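You operate a simulated robot arm through the tools that you are given. There is no shell and no other tool. Be economical: measure what you need, move in short steps, check, and stop when the job is done.

Carry out the task below with a simulated robot arm. There is one attempt and no reset: what you move stays moved.

TASK
Put the grey wax pad and the teal pen tin in the white washing bowl.

It is judged by the outcome, as a careful person would: the job done as asked, and still so three seconds after it is handed in. It fails if anything else is knocked over, pushed out of place, dropped, spilled or broken.

THE ROBOT
A 7-joint arm with a two-finger parallel gripper, fixed in place. Base frame: the origin is at the foot of the arm, x ahead of it, y to its left, z up; the work surface is at about z = 0. Lengths are in cm, angles in degrees, forces in N, time in s.
With the tool pointing down near the work surface it reaches from about 24 to 62 cm from the base axis. Its first joint turns from -66.0 to 66.0 degrees. Payload 2.6 kg.
Tool frame: the origin (TCP) lies between the finger pads and is the grasp point; the fingertips stand 3 cm ahead of it; z points along the fingers, y is the line along which they close. The gripper opens to 9.4 cm. The fingers are 2.8 cm wide and 1 cm thick; the gripper's body (5 by 9.6 cm) begins 5.5 cm behind the TCP.
Orientation is told as [roll, pitch, yaw] about the base's x, y, z axes, in that order, counted from this pose: with the fingers straight down and closing along the base's y, the tool's x points along the base's -x, its y along +y and its z along -z.

THE INTERFACE
- The arm moves only by the tool play_rows. Its arguments are lists of equal length, an entry for each row: "translation": the shift along the tool's x, y, z in cm, a list of three; "delta_rot": the turn, a rotation vector about the tool's x, y, z in degrees, a list of three; "gripper": the closure, from 0 (fully open) to 1 (shut). In form: {"translation": [[dx, dy, dz], ...], "delta_rot": [[rx, ry, rz], ...], "gripper": [gripper, ...]}. A call has 1 to 10 rows; each row is the pose to reach, as a shift and turn from the pose commanded when the call began, along the tool's axes at that moment. A row lasts 0.2 s, in which the tool goes at most 5 cm and 8.6 degrees; a call with a longer step from one row to the next is refused whole, and so is a gripper value outside its range. A pose out of reach is approached as far as the arm can. The call stops where the force on the tool passes 40 N (or 10 N more than at its start, if that is more) or the arm is blocked; 0.2 s more then pass. The fingers move at their own pace (about 7.2 cm/s each) and stop on an object; they squeeze with about 21 N. The grip force told is the motor's: it shows also when the fingers shut on nothing. Time passes only in rows, and 0.2 s behind the last, so rows that repeat a pose let the fingers close. It gives the time, the measured TCP pose, the force on the tool (base axes), the opening and the grip force at its end, in the units of the frame above (readings bear some noise).
- Cameras (640 x 400 px; columns grow to the right, rows downward): "scene" is fixed at [5.36, 46.11, 55.19]; the picture's right is [-0.47, -0.88, 0.00], its down [-0.60, 0.32, -0.73] and it looks along [0.64, -0.35, -0.68] (base axes); focal length 289 px, centre (320, 200). "wrist" rides on the gripper at [-3.7, 0, -5.8] in the tool frame; the picture's right is [0.00, -1.00, 0.00], its down [0.97, 0.00, -0.24] and it looks along [0.24, 0.00, 0.97] (tool axes); focal length 218 px, centre (320, 200).
- get_image(camera): a new picture of that camera. No time passes.
- pixel_to_xyz(camera, pixels): for up to 12 pixels [column, row] of the newest picture of that camera ("zoom" is the newest enlarged one), the place [x, y, z] in the base frame of the surface seen there, good to about 0.2 cm. No time passes.
- close_up(camera, box): a new picture of the part [left, top, right, bottom] of that camera's present view, enlarged. No time passes.
- job_done(): hands the job in; it is judged then, once.

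Work in short steps. Measure before you move; look again where a grasp or a placing could have gone wrong, and mend it. You have 60 turns and 20 pictures in all, the two below and enlarged ones among them. Open the gripper and draw the arm clear of the work before you hand the job in, unless the task says otherwise; then end with one line.

The tools are called after ">>>" by a JSON object that holds its "fn" and its "kwargs". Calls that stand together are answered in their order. play_rows: Moves the arm, as the interface text tells. Its arguments: {"type":"object","properties":{"translation":{"type":"array","items":{"type":"array","items":{"type":"number"}}},"delta_rot":{"type":"array","items":{"type":"array","items":{"type":"number"}}},"gripper":{"type":"array","items":{"type":"number"}}},"required":["translation","delta_rot","gripper"]} The other tools are called the same way: get_image (camera) takes a picture; pixel_to_xyz (camera, pixels) gives the place of the surface under pixels of a picture; close_up (camera, box) takes an enlarged picture of a part of a camera's view; job_done () hands the job in.

At the start:

```text
t: 0.0
tcp_pos: [42.16, 12.49, 31.88]
ee_rot: [0.0, 0.0, 0.0]
contact_force: [0.3, 0.1, -0.1]
gripper_width: 9.38
gripper_force: 0.2
```

scene: 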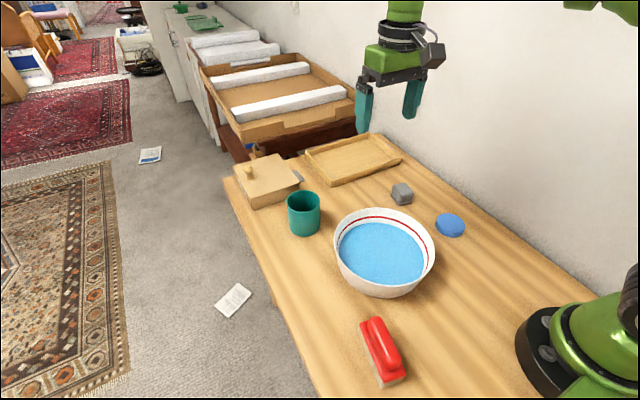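
wrist: 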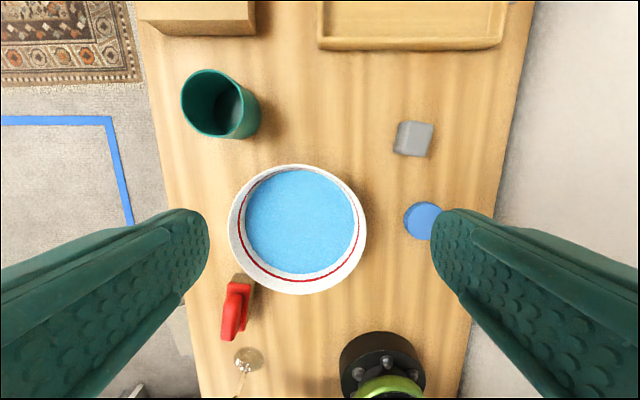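

The pictures show the grey block near scene (402,194), the teal tin near (303,213) and the bowl near (384,252). I'll enlarge the area and measure the points first.

>>> {"fn": "close_up", "kwargs": {"camera": "scene", "box": [220, 130, 480, 300]}}

>>> {"fn": "pixel_to_xyz", "kwargs": {"camera": "scene", "pixels": [[384, 252], [384, 212], [336, 245], [434, 250], [380, 283], [402, 187], [404, 200], [303, 193], [303, 225], [288, 200], [319, 200], [450, 222]]}}

>>> {"fn": "pixel_to_xyz", "kwargs": {"camera": "wrist", "pixels": [[300, 220], [300, 168], [298, 290], [232, 225], [364, 228], [402, 122], [432, 124], [396, 150], [426, 156], [212, 72], [184, 100], [236, 100]]}}

```text
2.35 times, centred on (350, 215) of scene
```

zoom: 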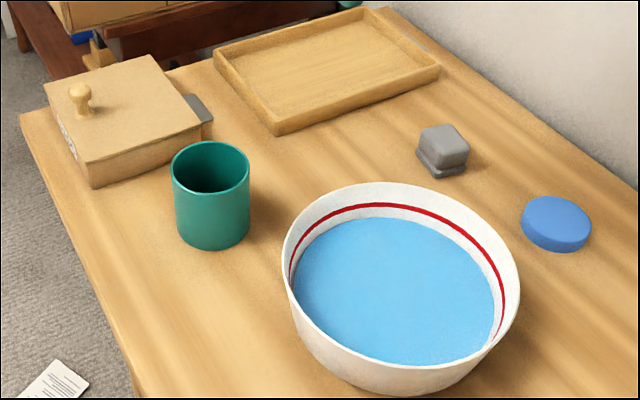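

```text
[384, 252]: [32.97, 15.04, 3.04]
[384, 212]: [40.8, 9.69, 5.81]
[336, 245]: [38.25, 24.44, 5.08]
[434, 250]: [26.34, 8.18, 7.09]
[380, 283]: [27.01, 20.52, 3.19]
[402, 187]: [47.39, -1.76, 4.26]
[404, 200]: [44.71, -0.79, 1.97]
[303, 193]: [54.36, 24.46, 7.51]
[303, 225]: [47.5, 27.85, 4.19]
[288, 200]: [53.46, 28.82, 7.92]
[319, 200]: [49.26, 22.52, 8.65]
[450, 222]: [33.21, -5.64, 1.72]
```

```text
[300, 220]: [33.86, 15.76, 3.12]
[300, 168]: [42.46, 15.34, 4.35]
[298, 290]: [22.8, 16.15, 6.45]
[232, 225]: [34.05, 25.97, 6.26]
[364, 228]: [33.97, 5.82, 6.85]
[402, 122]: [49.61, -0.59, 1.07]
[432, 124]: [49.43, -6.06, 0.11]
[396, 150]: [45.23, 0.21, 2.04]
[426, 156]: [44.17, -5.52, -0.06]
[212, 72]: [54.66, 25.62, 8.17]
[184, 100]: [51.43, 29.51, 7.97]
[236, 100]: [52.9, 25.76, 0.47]
```

I need a closer look at the grey block and at the grey thing by the wooden box.

>>> {"fn": "close_up", "kwargs": {"camera": "scene", "box": [230, 140, 420, 260]}}

>>> {"fn": "close_up", "kwargs": {"camera": "wrist", "box": [370, 90, 470, 180]}}

```text
3.33 times, centred on (325, 200) of scene
```

zoom: 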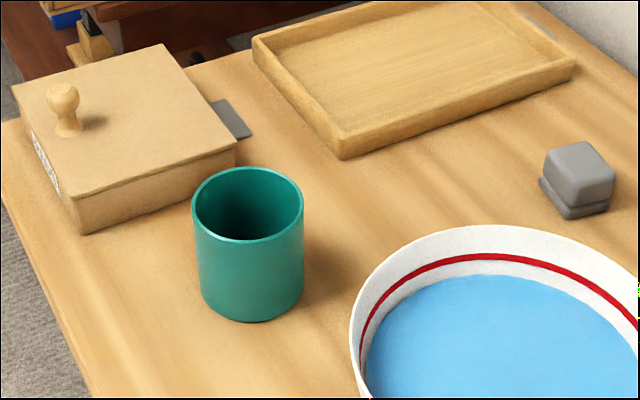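

```text
4.44 times, centred on (420, 135) of wrist
```

zoom: 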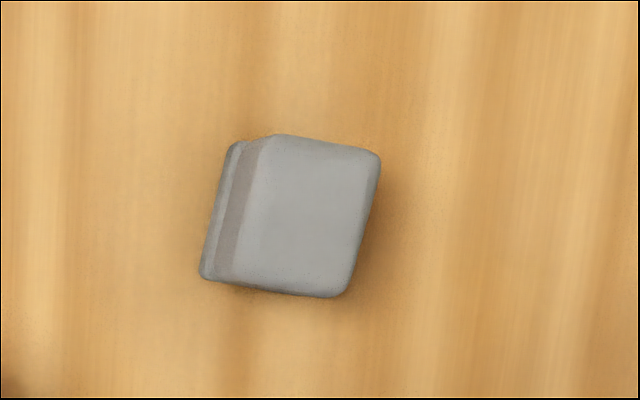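

>>> {"fn": "pixel_to_xyz", "kwargs": {"camera": "zoom", "pixels": [[234, 160], [284, 140], [310, 135], [378, 160], [345, 295], [200, 275], [240, 150], [360, 220]]}}

>>> {"fn": "pixel_to_xyz", "kwargs": {"camera": "scene", "pixels": [[298, 174], [301, 178], [294, 170], [304, 179], [395, 199], [405, 204], [402, 182], [414, 191], [399, 193]]}}

>>> {"fn": "close_up", "kwargs": {"camera": "scene", "box": [275, 155, 325, 190]}}

```text
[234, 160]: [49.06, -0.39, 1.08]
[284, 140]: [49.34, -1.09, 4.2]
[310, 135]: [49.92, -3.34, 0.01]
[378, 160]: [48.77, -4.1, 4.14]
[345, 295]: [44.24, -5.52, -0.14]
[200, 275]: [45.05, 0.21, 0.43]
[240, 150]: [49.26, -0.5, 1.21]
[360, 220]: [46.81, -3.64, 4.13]
```

```text
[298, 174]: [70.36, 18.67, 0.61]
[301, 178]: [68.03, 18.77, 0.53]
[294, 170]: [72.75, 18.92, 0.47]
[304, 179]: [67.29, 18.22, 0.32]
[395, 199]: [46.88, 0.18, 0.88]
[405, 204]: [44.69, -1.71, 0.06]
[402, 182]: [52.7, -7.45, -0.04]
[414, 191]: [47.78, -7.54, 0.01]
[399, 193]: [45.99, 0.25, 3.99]
```

```text
11.43 times, centred on (300, 172) of scene
```

zoom: 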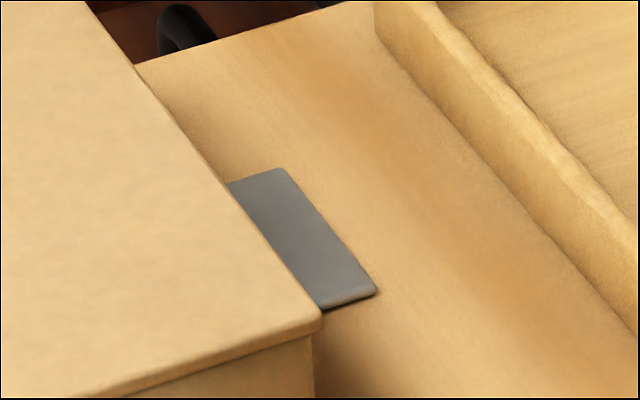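

The flat grey thing by the box lies at about (70,18), out of reach. The grey block at about (47,-2.5) has a base and a top. I'll go over it and look closer.

>>> {"fn": "play_rows", "kwargs": {"translation": [[-1, -3, 2.8], [-2, -6, 5.6], [-3, -9, 8.4], [-4, -12, 11], [-4.5, -15, 13], [-4.5, -15, 13]], "delta_rot": [[0, 0, 0], [0, 0, 0], [0, 0, 0], [0, 0, 0], [0, 0, 0], [0, 0, 0]], "gripper": [0, 0, 0, 0, 0, 0]}}

>>> {"fn": "get_image", "kwargs": {"camera": "wrist"}}

>>> {"fn": "close_up", "kwargs": {"camera": "scene", "box": [370, 165, 440, 215]}}

```text
t: 1.4
tcp_pos: [47.02, -2.44, 19.05]
ee_rot: [0.0, 0.0, 0.0]
contact_force: [0.3, -0.7, -1.0]
gripper_width: 9.39
gripper_force: 0.1
```

```text
13 pictures are left
```

wrist: 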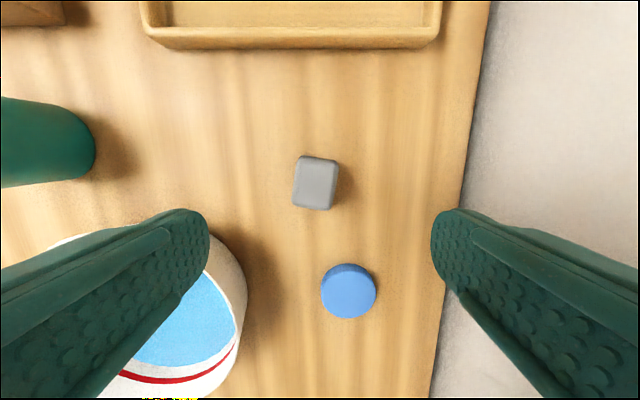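

```text
8.00 times, centred on (405, 190) of scene
```

zoom: 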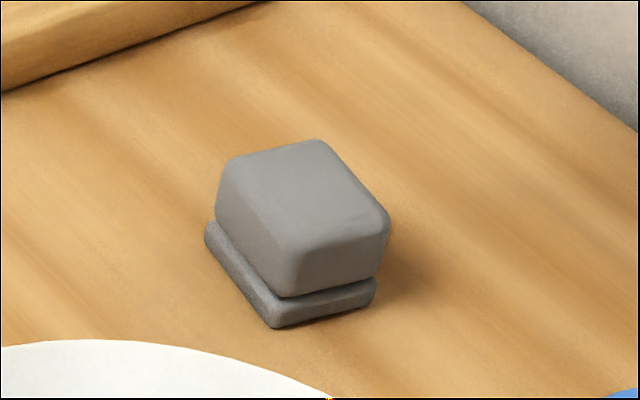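

The block might be one piece or a stack, so before deciding which is the "wax pad" I'll look at the flat grey item by the box from above.

>>> {"fn": "play_rows", "kwargs": {"translation": [[-1, 3, -2.6], [-2, 6, -5.2], [-3, 9, -8], [-5, 12, -10], [-7, 15, -11], [-8, 17, -11], [-8, 17, -11]], "delta_rot": [[0, 0, 0], [0, 0, 0], [0, 0, 0], [0, 0, 0], [0, 0, 0], [0, 0, 0], [0, 0, 0]], "gripper": [0, 0, 0, 0, 0, 0, 0]}}

>>> {"fn": "get_image", "kwargs": {"camera": "wrist"}}

```text
t: 3.0
tcp_pos: [53.7, 14.58, 29.44]
ee_rot: [0.0, 0.0, -0.1]
contact_force: [0.4, -0.4, 0.0]
gripper_width: 9.4
gripper_force: 0.0
out of reach, approached as far as the arm can: row 6, 7
```

```text
11 pictures are left
```

wrist: 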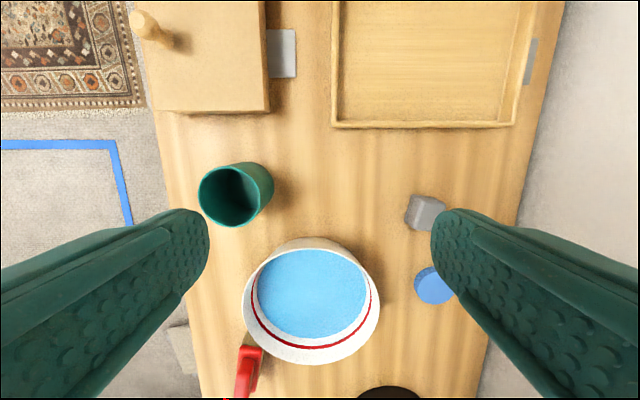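

Similar grey plates sit beside both the box and the tray, so those are fittings, and the grey block is the pad. I'll go above the block at about (47.2,-2.1), turned -8° to match its edge.

>>> {"fn": "play_rows", "kwargs": {"translation": [[1, -3, 2], [2, -6, 4], [3.3, -9, 7], [4.6, -12, 10], [6, -15, 12.5], [6.5, -16.7, 14], [6.5, -16.7, 14]], "delta_rot": [[0, 0, 0], [0, 0, 2], [0, 0, 4], [0, 0, 6], [0, 0, 8], [0, 0, 8], [0, 0, 8]], "gripper": [0, 0, 0, 0, 0, 0, 0]}}

>>> {"fn": "get_image", "kwargs": {"camera": "wrist"}}

>>> {"fn": "pixel_to_xyz", "kwargs": {"camera": "wrist", "pixels": [[320, 165], [320, 185], [310, 175], [330, 175], [320, 200]]}}

```text
t: 4.6
tcp_pos: [47.27, -2.27, 15.24]
ee_rot: [0.0, 0.1, -8.0]
contact_force: [0.0, -0.6, 0.2]
gripper_width: 9.41
gripper_force: 0.0
```

```text
10 pictures are left
```

wrist: 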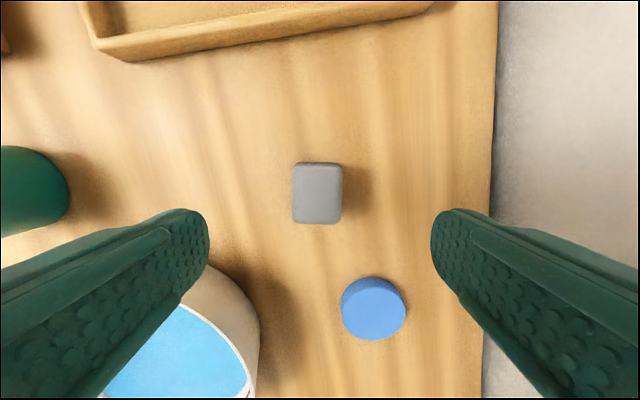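

```text
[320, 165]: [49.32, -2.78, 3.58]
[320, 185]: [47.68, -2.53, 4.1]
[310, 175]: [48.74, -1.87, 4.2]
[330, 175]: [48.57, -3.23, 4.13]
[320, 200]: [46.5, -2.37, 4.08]
```

The block is square with the fingers and centred at about (47,-2.2). I go down to z of about 3.7 and close.

>>> {"fn": "play_rows", "kwargs": {"translation": [[0.2, 0, 4], [0.3, 0, 8], [0.3, 0, 10.5], [0.3, 0, 11.5], [0.3, 0, 11.5], [0.3, 0, 11.5], [0.3, 0, 11.5], [0.3, 0, 11.5]], "delta_rot": [[0, 0, 0], [0, 0, 0], [0, 0, 0], [0, 0, 0], [0, 0, 0], [0, 0, 0], [0, 0, 0], [0, 0, 0]], "gripper": [0, 0, 0, 0, 0, 1, 1, 1]}}

```text
t: 6.4
tcp_pos: [46.75, -2.23, 3.68]
ee_rot: [0.1, 0.0, -8.0]
contact_force: [0.0, -0.9, 0.6]
gripper_width: 4.6
gripper_force: 21.5
```

The grip holds at 4.6 cm with 21 N. I lift and turn back to yaw 0.

>>> {"fn": "play_rows", "kwargs": {"translation": [[0, 0, -3], [0, 0, -6.5], [0, 0, -10], [0, 0, -12], [0, 0, -12]], "delta_rot": [[0, 0, 0], [0, 0, 0], [0, 0, -4], [0, 0, -8], [0, 0, -8]], "gripper": [1, 1, 1, 1, 1]}}

>>> {"fn": "close_up", "kwargs": {"camera": "scene", "box": [320, 80, 480, 240]}}

```text
t: 7.6
tcp_pos: [46.9, -1.87, 15.82]
ee_rot: [0.1, 0.1, 0.1]
contact_force: [-0.6, 0.4, -0.3]
gripper_width: 4.59
gripper_force: 21.0
```

```text
2.50 times, centred on (400, 160) of scene
```

zoom: 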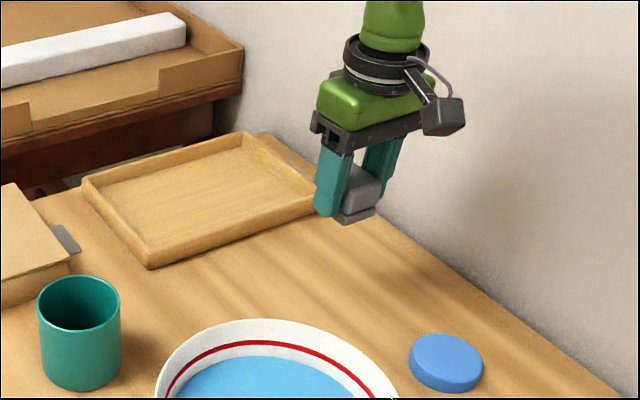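

The whole block is held, base included. I carry it over the near side of the bowl, to about (28.3,15.9).

>>> {"fn": "play_rows", "kwargs": {"translation": [[3, 3, 0], [6, 6, 0], [9, 9, 0], [12, 12, 0], [15, 15, 0], [17.5, 17, 0], [18.6, 17.8, 0], [18.6, 17.8, 0]], "delta_rot": [[0, 0, 0], [0, 0, 0], [0, 0, 0], [0, 0, 0], [0, 0, 0], [0, 0, 0], [0, 0, 0], [0, 0, 0]], "gripper": [1, 1, 1, 1, 1, 1, 1, 1]}}

>>> {"fn": "get_image", "kwargs": {"camera": "wrist"}}

```text
t: 9.4
tcp_pos: [28.06, 15.89, 16.0]
ee_rot: [0.0, 0.1, 0.0]
contact_force: [-1.3, -0.3, -0.8]
gripper_width: 4.59
gripper_force: 21.4
```

```text
8 pictures are left
```

wrist: 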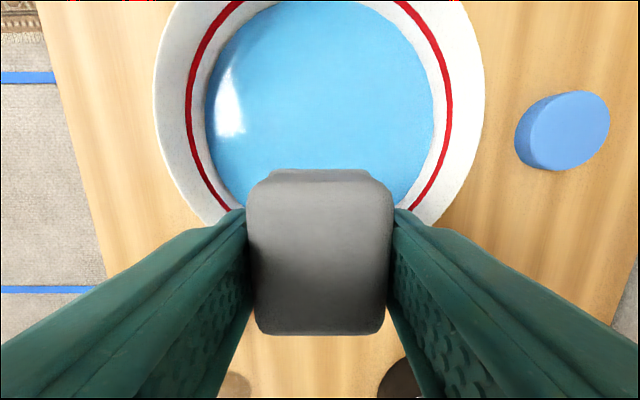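

I check the bowl's rim and the extent of the blue surface in this closer view.

>>> {"fn": "pixel_to_xyz", "kwargs": {"camera": "wrist", "pixels": [[155, 80], [484, 80], [206, 100], [433, 100], [320, 60], [250, 40], [218, 150], [160, 110], [480, 110], [195, 80], [202, 80]]}}

>>> {"fn": "pixel_to_xyz", "kwargs": {"camera": "scene", "pixels": [[384, 225], [340, 255], [420, 255], [380, 279], [385, 208]]}}

```text
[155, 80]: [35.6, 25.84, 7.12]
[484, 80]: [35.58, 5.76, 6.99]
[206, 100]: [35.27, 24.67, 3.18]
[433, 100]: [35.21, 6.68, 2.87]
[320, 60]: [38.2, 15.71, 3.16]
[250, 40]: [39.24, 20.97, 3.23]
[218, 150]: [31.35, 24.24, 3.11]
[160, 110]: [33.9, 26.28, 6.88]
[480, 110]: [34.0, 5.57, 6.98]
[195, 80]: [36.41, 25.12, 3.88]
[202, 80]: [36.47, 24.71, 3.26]
```

```text
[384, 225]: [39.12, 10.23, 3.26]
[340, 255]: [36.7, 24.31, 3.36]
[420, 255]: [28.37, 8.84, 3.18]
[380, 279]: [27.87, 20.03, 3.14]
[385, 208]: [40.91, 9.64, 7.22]
```

The bowl is centred at about (33.2,15.8), and the blue surface has a radius of about 9 at z of about 3.1. I lower the block to just above it.

>>> {"fn": "play_rows", "kwargs": {"translation": [[-0.8, 0, 3], [-0.8, 0, 6], [-0.8, 0, 8], [-0.8, 0, 8.8], [-0.8, 0, 9], [-0.8, 0, 9.2], [-0.8, 0, 9.2]], "delta_rot": [[0, 0, 0], [0, 0, 0], [0, 0, 0], [0, 0, 0], [0, 0, 0], [0, 0, 0], [0, 0, 0]], "gripper": [1, 1, 1, 1, 1, 1, 1]}}

```text
t: 11.0
tcp_pos: [29.09, 15.87, 6.48]
ee_rot: [0.0, 0.0, 0.0]
contact_force: [-0.8, 0.1, -0.6]
gripper_width: 4.58
gripper_force: 21.4
```

There is no contact yet with the block's bottom at z of about 2.8, so the blue is probably water. I keep lowering slowly.

>>> {"fn": "play_rows", "kwargs": {"translation": [[0, 0, 0.3], [0, 0, 0.6], [0, 0, 0.9], [0, 0, 1.1], [0, 0, 1.1]], "delta_rot": [[0, 0, 0], [0, 0, 0], [0, 0, 0], [0, 0, 0], [0, 0, 0]], "gripper": [1, 1, 1, 1, 1]}}

```text
t: 12.2
tcp_pos: [29.08, 15.97, 5.38]
ee_rot: [0.0, 0.0, -0.1]
contact_force: [0.6, 1.2, -0.1]
gripper_width: 4.58
gripper_force: 20.7
```

>>> {"fn": "play_rows", "kwargs": {"translation": [[0, 0, 0.2], [0, 0, 0.4], [0, 0, 0.6], [0, 0, 0.8], [0, 0, 0.8]], "delta_rot": [[0, 0, 0], [0, 0, 0], [0, 0, 0], [0, 0, 0], [0, 0, 0]], "gripper": [1, 1, 1, 1, 1]}}

```text
t: 13.4
tcp_pos: [29.07, 15.94, 4.76]
ee_rot: [0.1, 0.1, 0.1]
contact_force: [-0.2, -0.1, -1.0]
gripper_width: 4.58
gripper_force: 20.8
```

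No clear contact yet with the block's bottom at z of about 1. I lower a little more.

>>> {"fn": "play_rows", "kwargs": {"translation": [[0, 0, 0.1], [0, 0, 0.25], [0, 0, 0.4], [0, 0, 0.4]], "delta_rot": [[0, 0, 0], [0, 0, 0], [0, 0, 0], [0, 0, 0]], "gripper": [1, 1, 1, 1]}}

```text
t: 14.4
tcp_pos: [29.19, 15.87, 4.27]
ee_rot: [-0.1, -0.1, 0.0]
contact_force: [-0.1, 0.3, -0.6]
gripper_width: 4.57
gripper_force: 21.2
```

The bottom is at about z 0.6, which is close enough to the floor. I open partway, to about 7 cm, and lift out.

>>> {"fn": "play_rows", "kwargs": {"translation": [[0, 0, 0], [0, 0, 0], [0, 0, 0], [0, 0, -2], [0, 0, -5], [0, 0, -9], [0, 0, -13], [0, 0, -16], [0, 0, -16]], "delta_rot": [[0, 0, 0], [0, 0, 0], [0, 0, 0], [0, 0, 0], [0, 0, 0], [0, 0, 0], [0, 0, 0], [0, 0, 0], [0, 0, 0]], "gripper": [0.3, 0.25, 0.25, 0.25, 0.25, 0.25, 0.25, 0.2, 0]}}

>>> {"fn": "get_image", "kwargs": {"camera": "scene"}}

>>> {"fn": "pixel_to_xyz", "kwargs": {"camera": "scene", "pixels": [[303, 193], [288, 203], [319, 203], [303, 235], [296, 215], [312, 215]]}}

```text
t: 16.4
tcp_pos: [29.1, 16.04, 20.27]
ee_rot: [0.1, 0.0, 0.0]
contact_force: [-0.2, 0.2, 1.6]
gripper_width: 9.39
gripper_force: 0.0
```

```text
7 pictures are left
```

scene: 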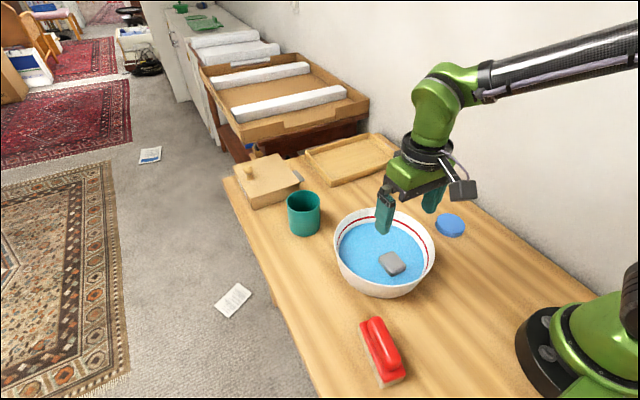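

```text
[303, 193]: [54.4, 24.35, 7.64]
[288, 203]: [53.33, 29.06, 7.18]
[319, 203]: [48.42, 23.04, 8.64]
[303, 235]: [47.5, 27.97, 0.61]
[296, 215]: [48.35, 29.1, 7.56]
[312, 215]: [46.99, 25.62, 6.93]
```

The pad lies in the water in the bowl at scene (391,263). Next I move over the tin at about (51,26).

>>> {"fn": "play_rows", "kwargs": {"translation": [[-4, 2, 0], [-8, 4, 0], [-12, 6, 0], [-16, 8, 0], [-19.5, 9.5, 0], [-21.5, 10, 0], [-21.5, 10, 0]], "delta_rot": [[0, 0, 0], [0, 0, 0], [0, 0, 0], [0, 0, 0], [0, 0, 0], [0, 0, 0], [0, 0, 0]], "gripper": [0, 0, 0, 0, 0, 0, 0]}}

>>> {"fn": "get_image", "kwargs": {"camera": "wrist"}}

```text
t: 18.0
tcp_pos: [50.67, 26.12, 20.23]
ee_rot: [-0.1, 0.0, 0.0]
contact_force: [0.1, 0.0, -0.4]
gripper_width: 9.41
gripper_force: 0.1
```

```text
6 pictures are left
```

wrist: 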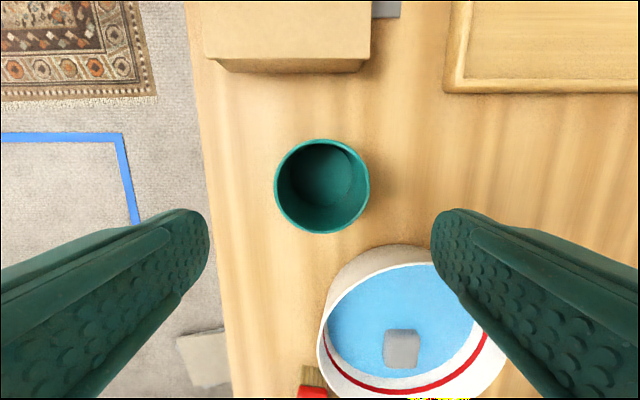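

>>> {"fn": "pixel_to_xyz", "kwargs": {"camera": "wrist", "pixels": [[276, 186], [368, 186], [322, 141], [322, 231], [320, 175]]}}

```text
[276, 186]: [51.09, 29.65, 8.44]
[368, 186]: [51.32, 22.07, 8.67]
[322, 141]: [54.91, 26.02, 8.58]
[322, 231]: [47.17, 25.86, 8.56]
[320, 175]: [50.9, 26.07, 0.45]
```

The tin is centred at (51.1,25.9), 7.7 cm wide, 8.6 cm tall and empty. I centre over it, go down to z of about 6 and grip.

>>> {"fn": "play_rows", "kwargs": {"translation": [[-0.4, -0.2, 2], [-0.4, -0.2, 5], [-0.4, -0.2, 8], [-0.4, -0.2, 11], [-0.4, -0.2, 13.3], [-0.4, -0.2, 14.2], [-0.4, -0.2, 14.2], [-0.4, -0.2, 14.2], [-0.4, -0.2, 14.2]], "delta_rot": [[0, 0, 0], [0, 0, 0], [0, 0, 0], [0, 0, 0], [0, 0, 0], [0, 0, 0], [0, 0, 0], [0, 0, 0], [0, 0, 0]], "gripper": [0, 0, 0, 0, 0, 0, 1, 1, 1]}}

```text
t: 20.0
tcp_pos: [51.04, 25.62, 6.05]
ee_rot: [0.0, 0.0, 0.0]
contact_force: [1.1, 0.6, 0.2]
gripper_width: 8.04
gripper_force: 21.0
```

Gripped at 8.0 cm. I lift and carry it over the bowl's far side, to about (36.9,15.8).

>>> {"fn": "play_rows", "kwargs": {"translation": [[0, 0, -3], [0, 0, -7], [0, 0, -11], [0, 0, -12], [3, -2.1, -12], [6, -4.2, -12], [9.5, -6.5, -12], [12.5, -8.6, -12], [14.2, -9.8, -12], [14.2, -9.8, -12]], "delta_rot": [[0, 0, 0], [0, 0, 0], [0, 0, 0], [0, 0, 0], [0, 0, 0], [0, 0, 0], [0, 0, 0], [0, 0, 0], [0, 0, 0], [0, 0, 0]], "gripper": [1, 1, 1, 1, 1, 1, 1, 1, 1, 1]}}

>>> {"fn": "get_image", "kwargs": {"camera": "scene"}}

>>> {"fn": "get_image", "kwargs": {"camera": "wrist"}}

```text
t: 22.2
tcp_pos: [36.8, 16.06, 18.1]
ee_rot: [0.1, 0.0, 0.1]
contact_force: [-0.7, -0.5, -2.0]
gripper_width: 8.03
gripper_force: 21.0
```

```text
5 pictures are left
```

scene: 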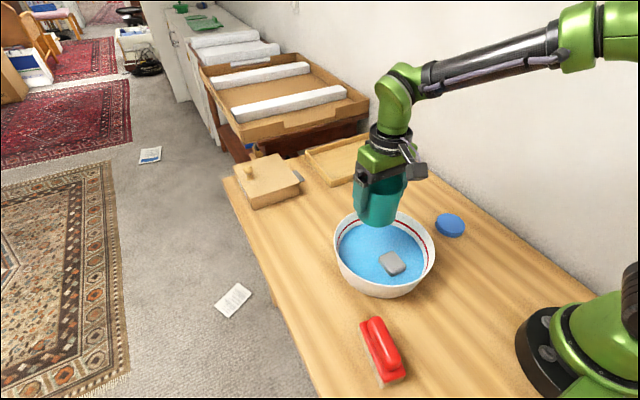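

```text
4 pictures are left
```

wrist: 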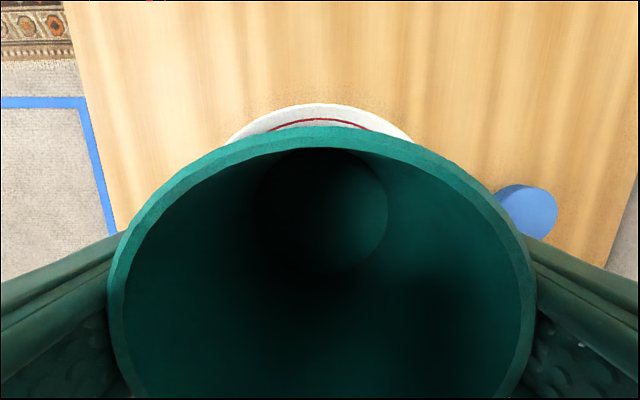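

The tin hangs level. I measure where the pad sits in the bowl, using the scene picture.

>>> {"fn": "pixel_to_xyz", "kwargs": {"camera": "scene", "pixels": [[391, 252], [380, 258], [405, 265], [394, 275], [391, 262], [385, 254], [400, 256]]}}

```text
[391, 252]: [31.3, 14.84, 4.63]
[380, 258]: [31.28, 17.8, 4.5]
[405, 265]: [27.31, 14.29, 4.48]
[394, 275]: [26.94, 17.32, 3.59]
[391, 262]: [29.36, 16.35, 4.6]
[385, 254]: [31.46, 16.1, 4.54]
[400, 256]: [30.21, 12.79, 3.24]
```

The pad reaches x of about 31.5 and the tin's near edge would be at about 33, so it fits. I lower it, slowly at the end.

>>> {"fn": "play_rows", "kwargs": {"translation": [[0, -0.2, 2], [0, -0.2, 5], [0, -0.2, 7.5], [0, -0.2, 9], [0, -0.2, 10], [0, -0.2, 10.5], [0, -0.2, 10.9], [0, -0.2, 11.2], [0, -0.2, 11.2]], "delta_rot": [[0, 0, 0], [0, 0, 0], [0, 0, 0], [0, 0, 0], [0, 0, 0], [0, 0, 0], [0, 0, 0], [0, 0, 0], [0, 0, 0]], "gripper": [1, 1, 1, 1, 1, 1, 1, 1, 1]}}

```text
t: 24.2
tcp_pos: [36.85, 15.66, 6.78]
ee_rot: [0.1, 0.0, -0.1]
contact_force: [-0.6, -0.5, -2.4]
gripper_width: 8.02
gripper_force: 20.8
```

>>> {"fn": "play_rows", "kwargs": {"translation": [[0, 0, 0.1], [0, 0, 0.2], [0, 0, 0.35], [0, 0, 0.35]], "delta_rot": [[0, 0, 0], [0, 0, 0], [0, 0, 0], [0, 0, 0]], "gripper": [1, 1, 1, 1]}}

```text
t: 25.2
tcp_pos: [36.91, 15.72, 6.41]
ee_rot: [0.0, -0.1, 0.0]
contact_force: [-4.3, -2.8, 16.4]
gripper_width: 8.02
gripper_force: 20.6
```

The upward force of 16 N shows the tin is on the bowl's floor. I open and lift straight up.

>>> {"fn": "play_rows", "kwargs": {"translation": [[0, 0, -0.1], [0, 0, -0.1], [0, 0, -0.1], [0, 0, -2], [0, 0, -5], [0, 0, -9], [0, 0, -13], [0, 0, -17], [0, 0, -17]], "delta_rot": [[0, 0, 0], [0, 0, 0], [0, 0, 0], [0, 0, 0], [0, 0, 0], [0, 0, 0], [0, 0, 0], [0, 0, 0], [0, 0, 0]], "gripper": [0.05, 0, 0, 0, 0, 0, 0, 0, 0]}}

>>> {"fn": "get_image", "kwargs": {"camera": "scene"}}

```text
t: 27.2
tcp_pos: [36.84, 15.74, 23.8]
ee_rot: [0.1, 0.0, 0.1]
contact_force: [-0.3, -0.5, 0.4]
gripper_width: 9.42
gripper_force: 0.1
```

```text
3 pictures are left
```

scene: 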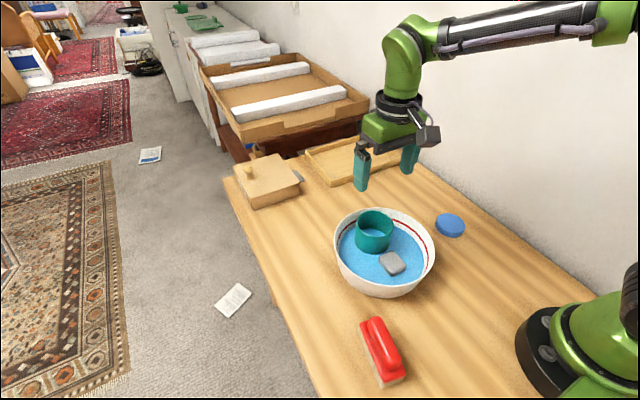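

Both items rest in the bowl at scene (374,231) and (391,263), and nothing else has moved. I draw the arm clear to the side.

>>> {"fn": "play_rows", "kwargs": {"translation": [[0, -3, -2], [0, -7, -4], [0, -11, -5], [0, -15, -5], [0, -15, -5]], "delta_rot": [[0, 0, 0], [0, 0, 0], [0, 0, 0], [0, 0, 0], [0, 0, 0]], "gripper": [0, 0, 0, 0, 0]}}

>>> {"fn": "close_up", "kwargs": {"camera": "scene", "box": [300, 180, 480, 320]}}

```text
t: 28.4
tcp_pos: [36.83, 0.77, 28.68]
ee_rot: [0.1, 0.0, -0.1]
contact_force: [-0.6, -0.2, 1.0]
gripper_width: 9.38
gripper_force: 0.0
```

```text
2.86 times, centred on (390, 250) of scene
```

zoom: 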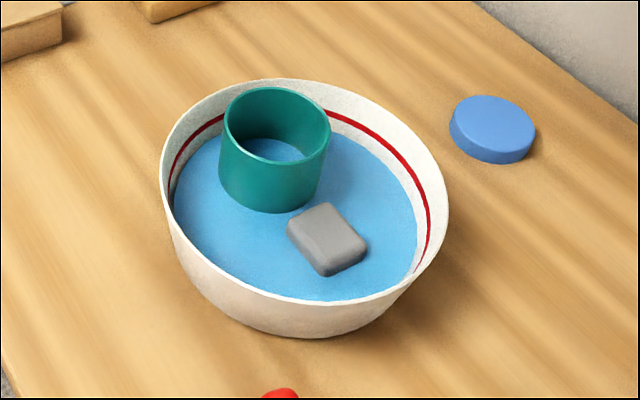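

Both are steady in the bowl, the tin upright and the pad beside it. I hand the job in.

>>> {"fn": "job_done", "kwargs": {}}

```text
The job is handed in.
```

The grey wax pad and the teal pen tin are both in the white washing bowl, with nothing else moved, and the arm is open and clear.
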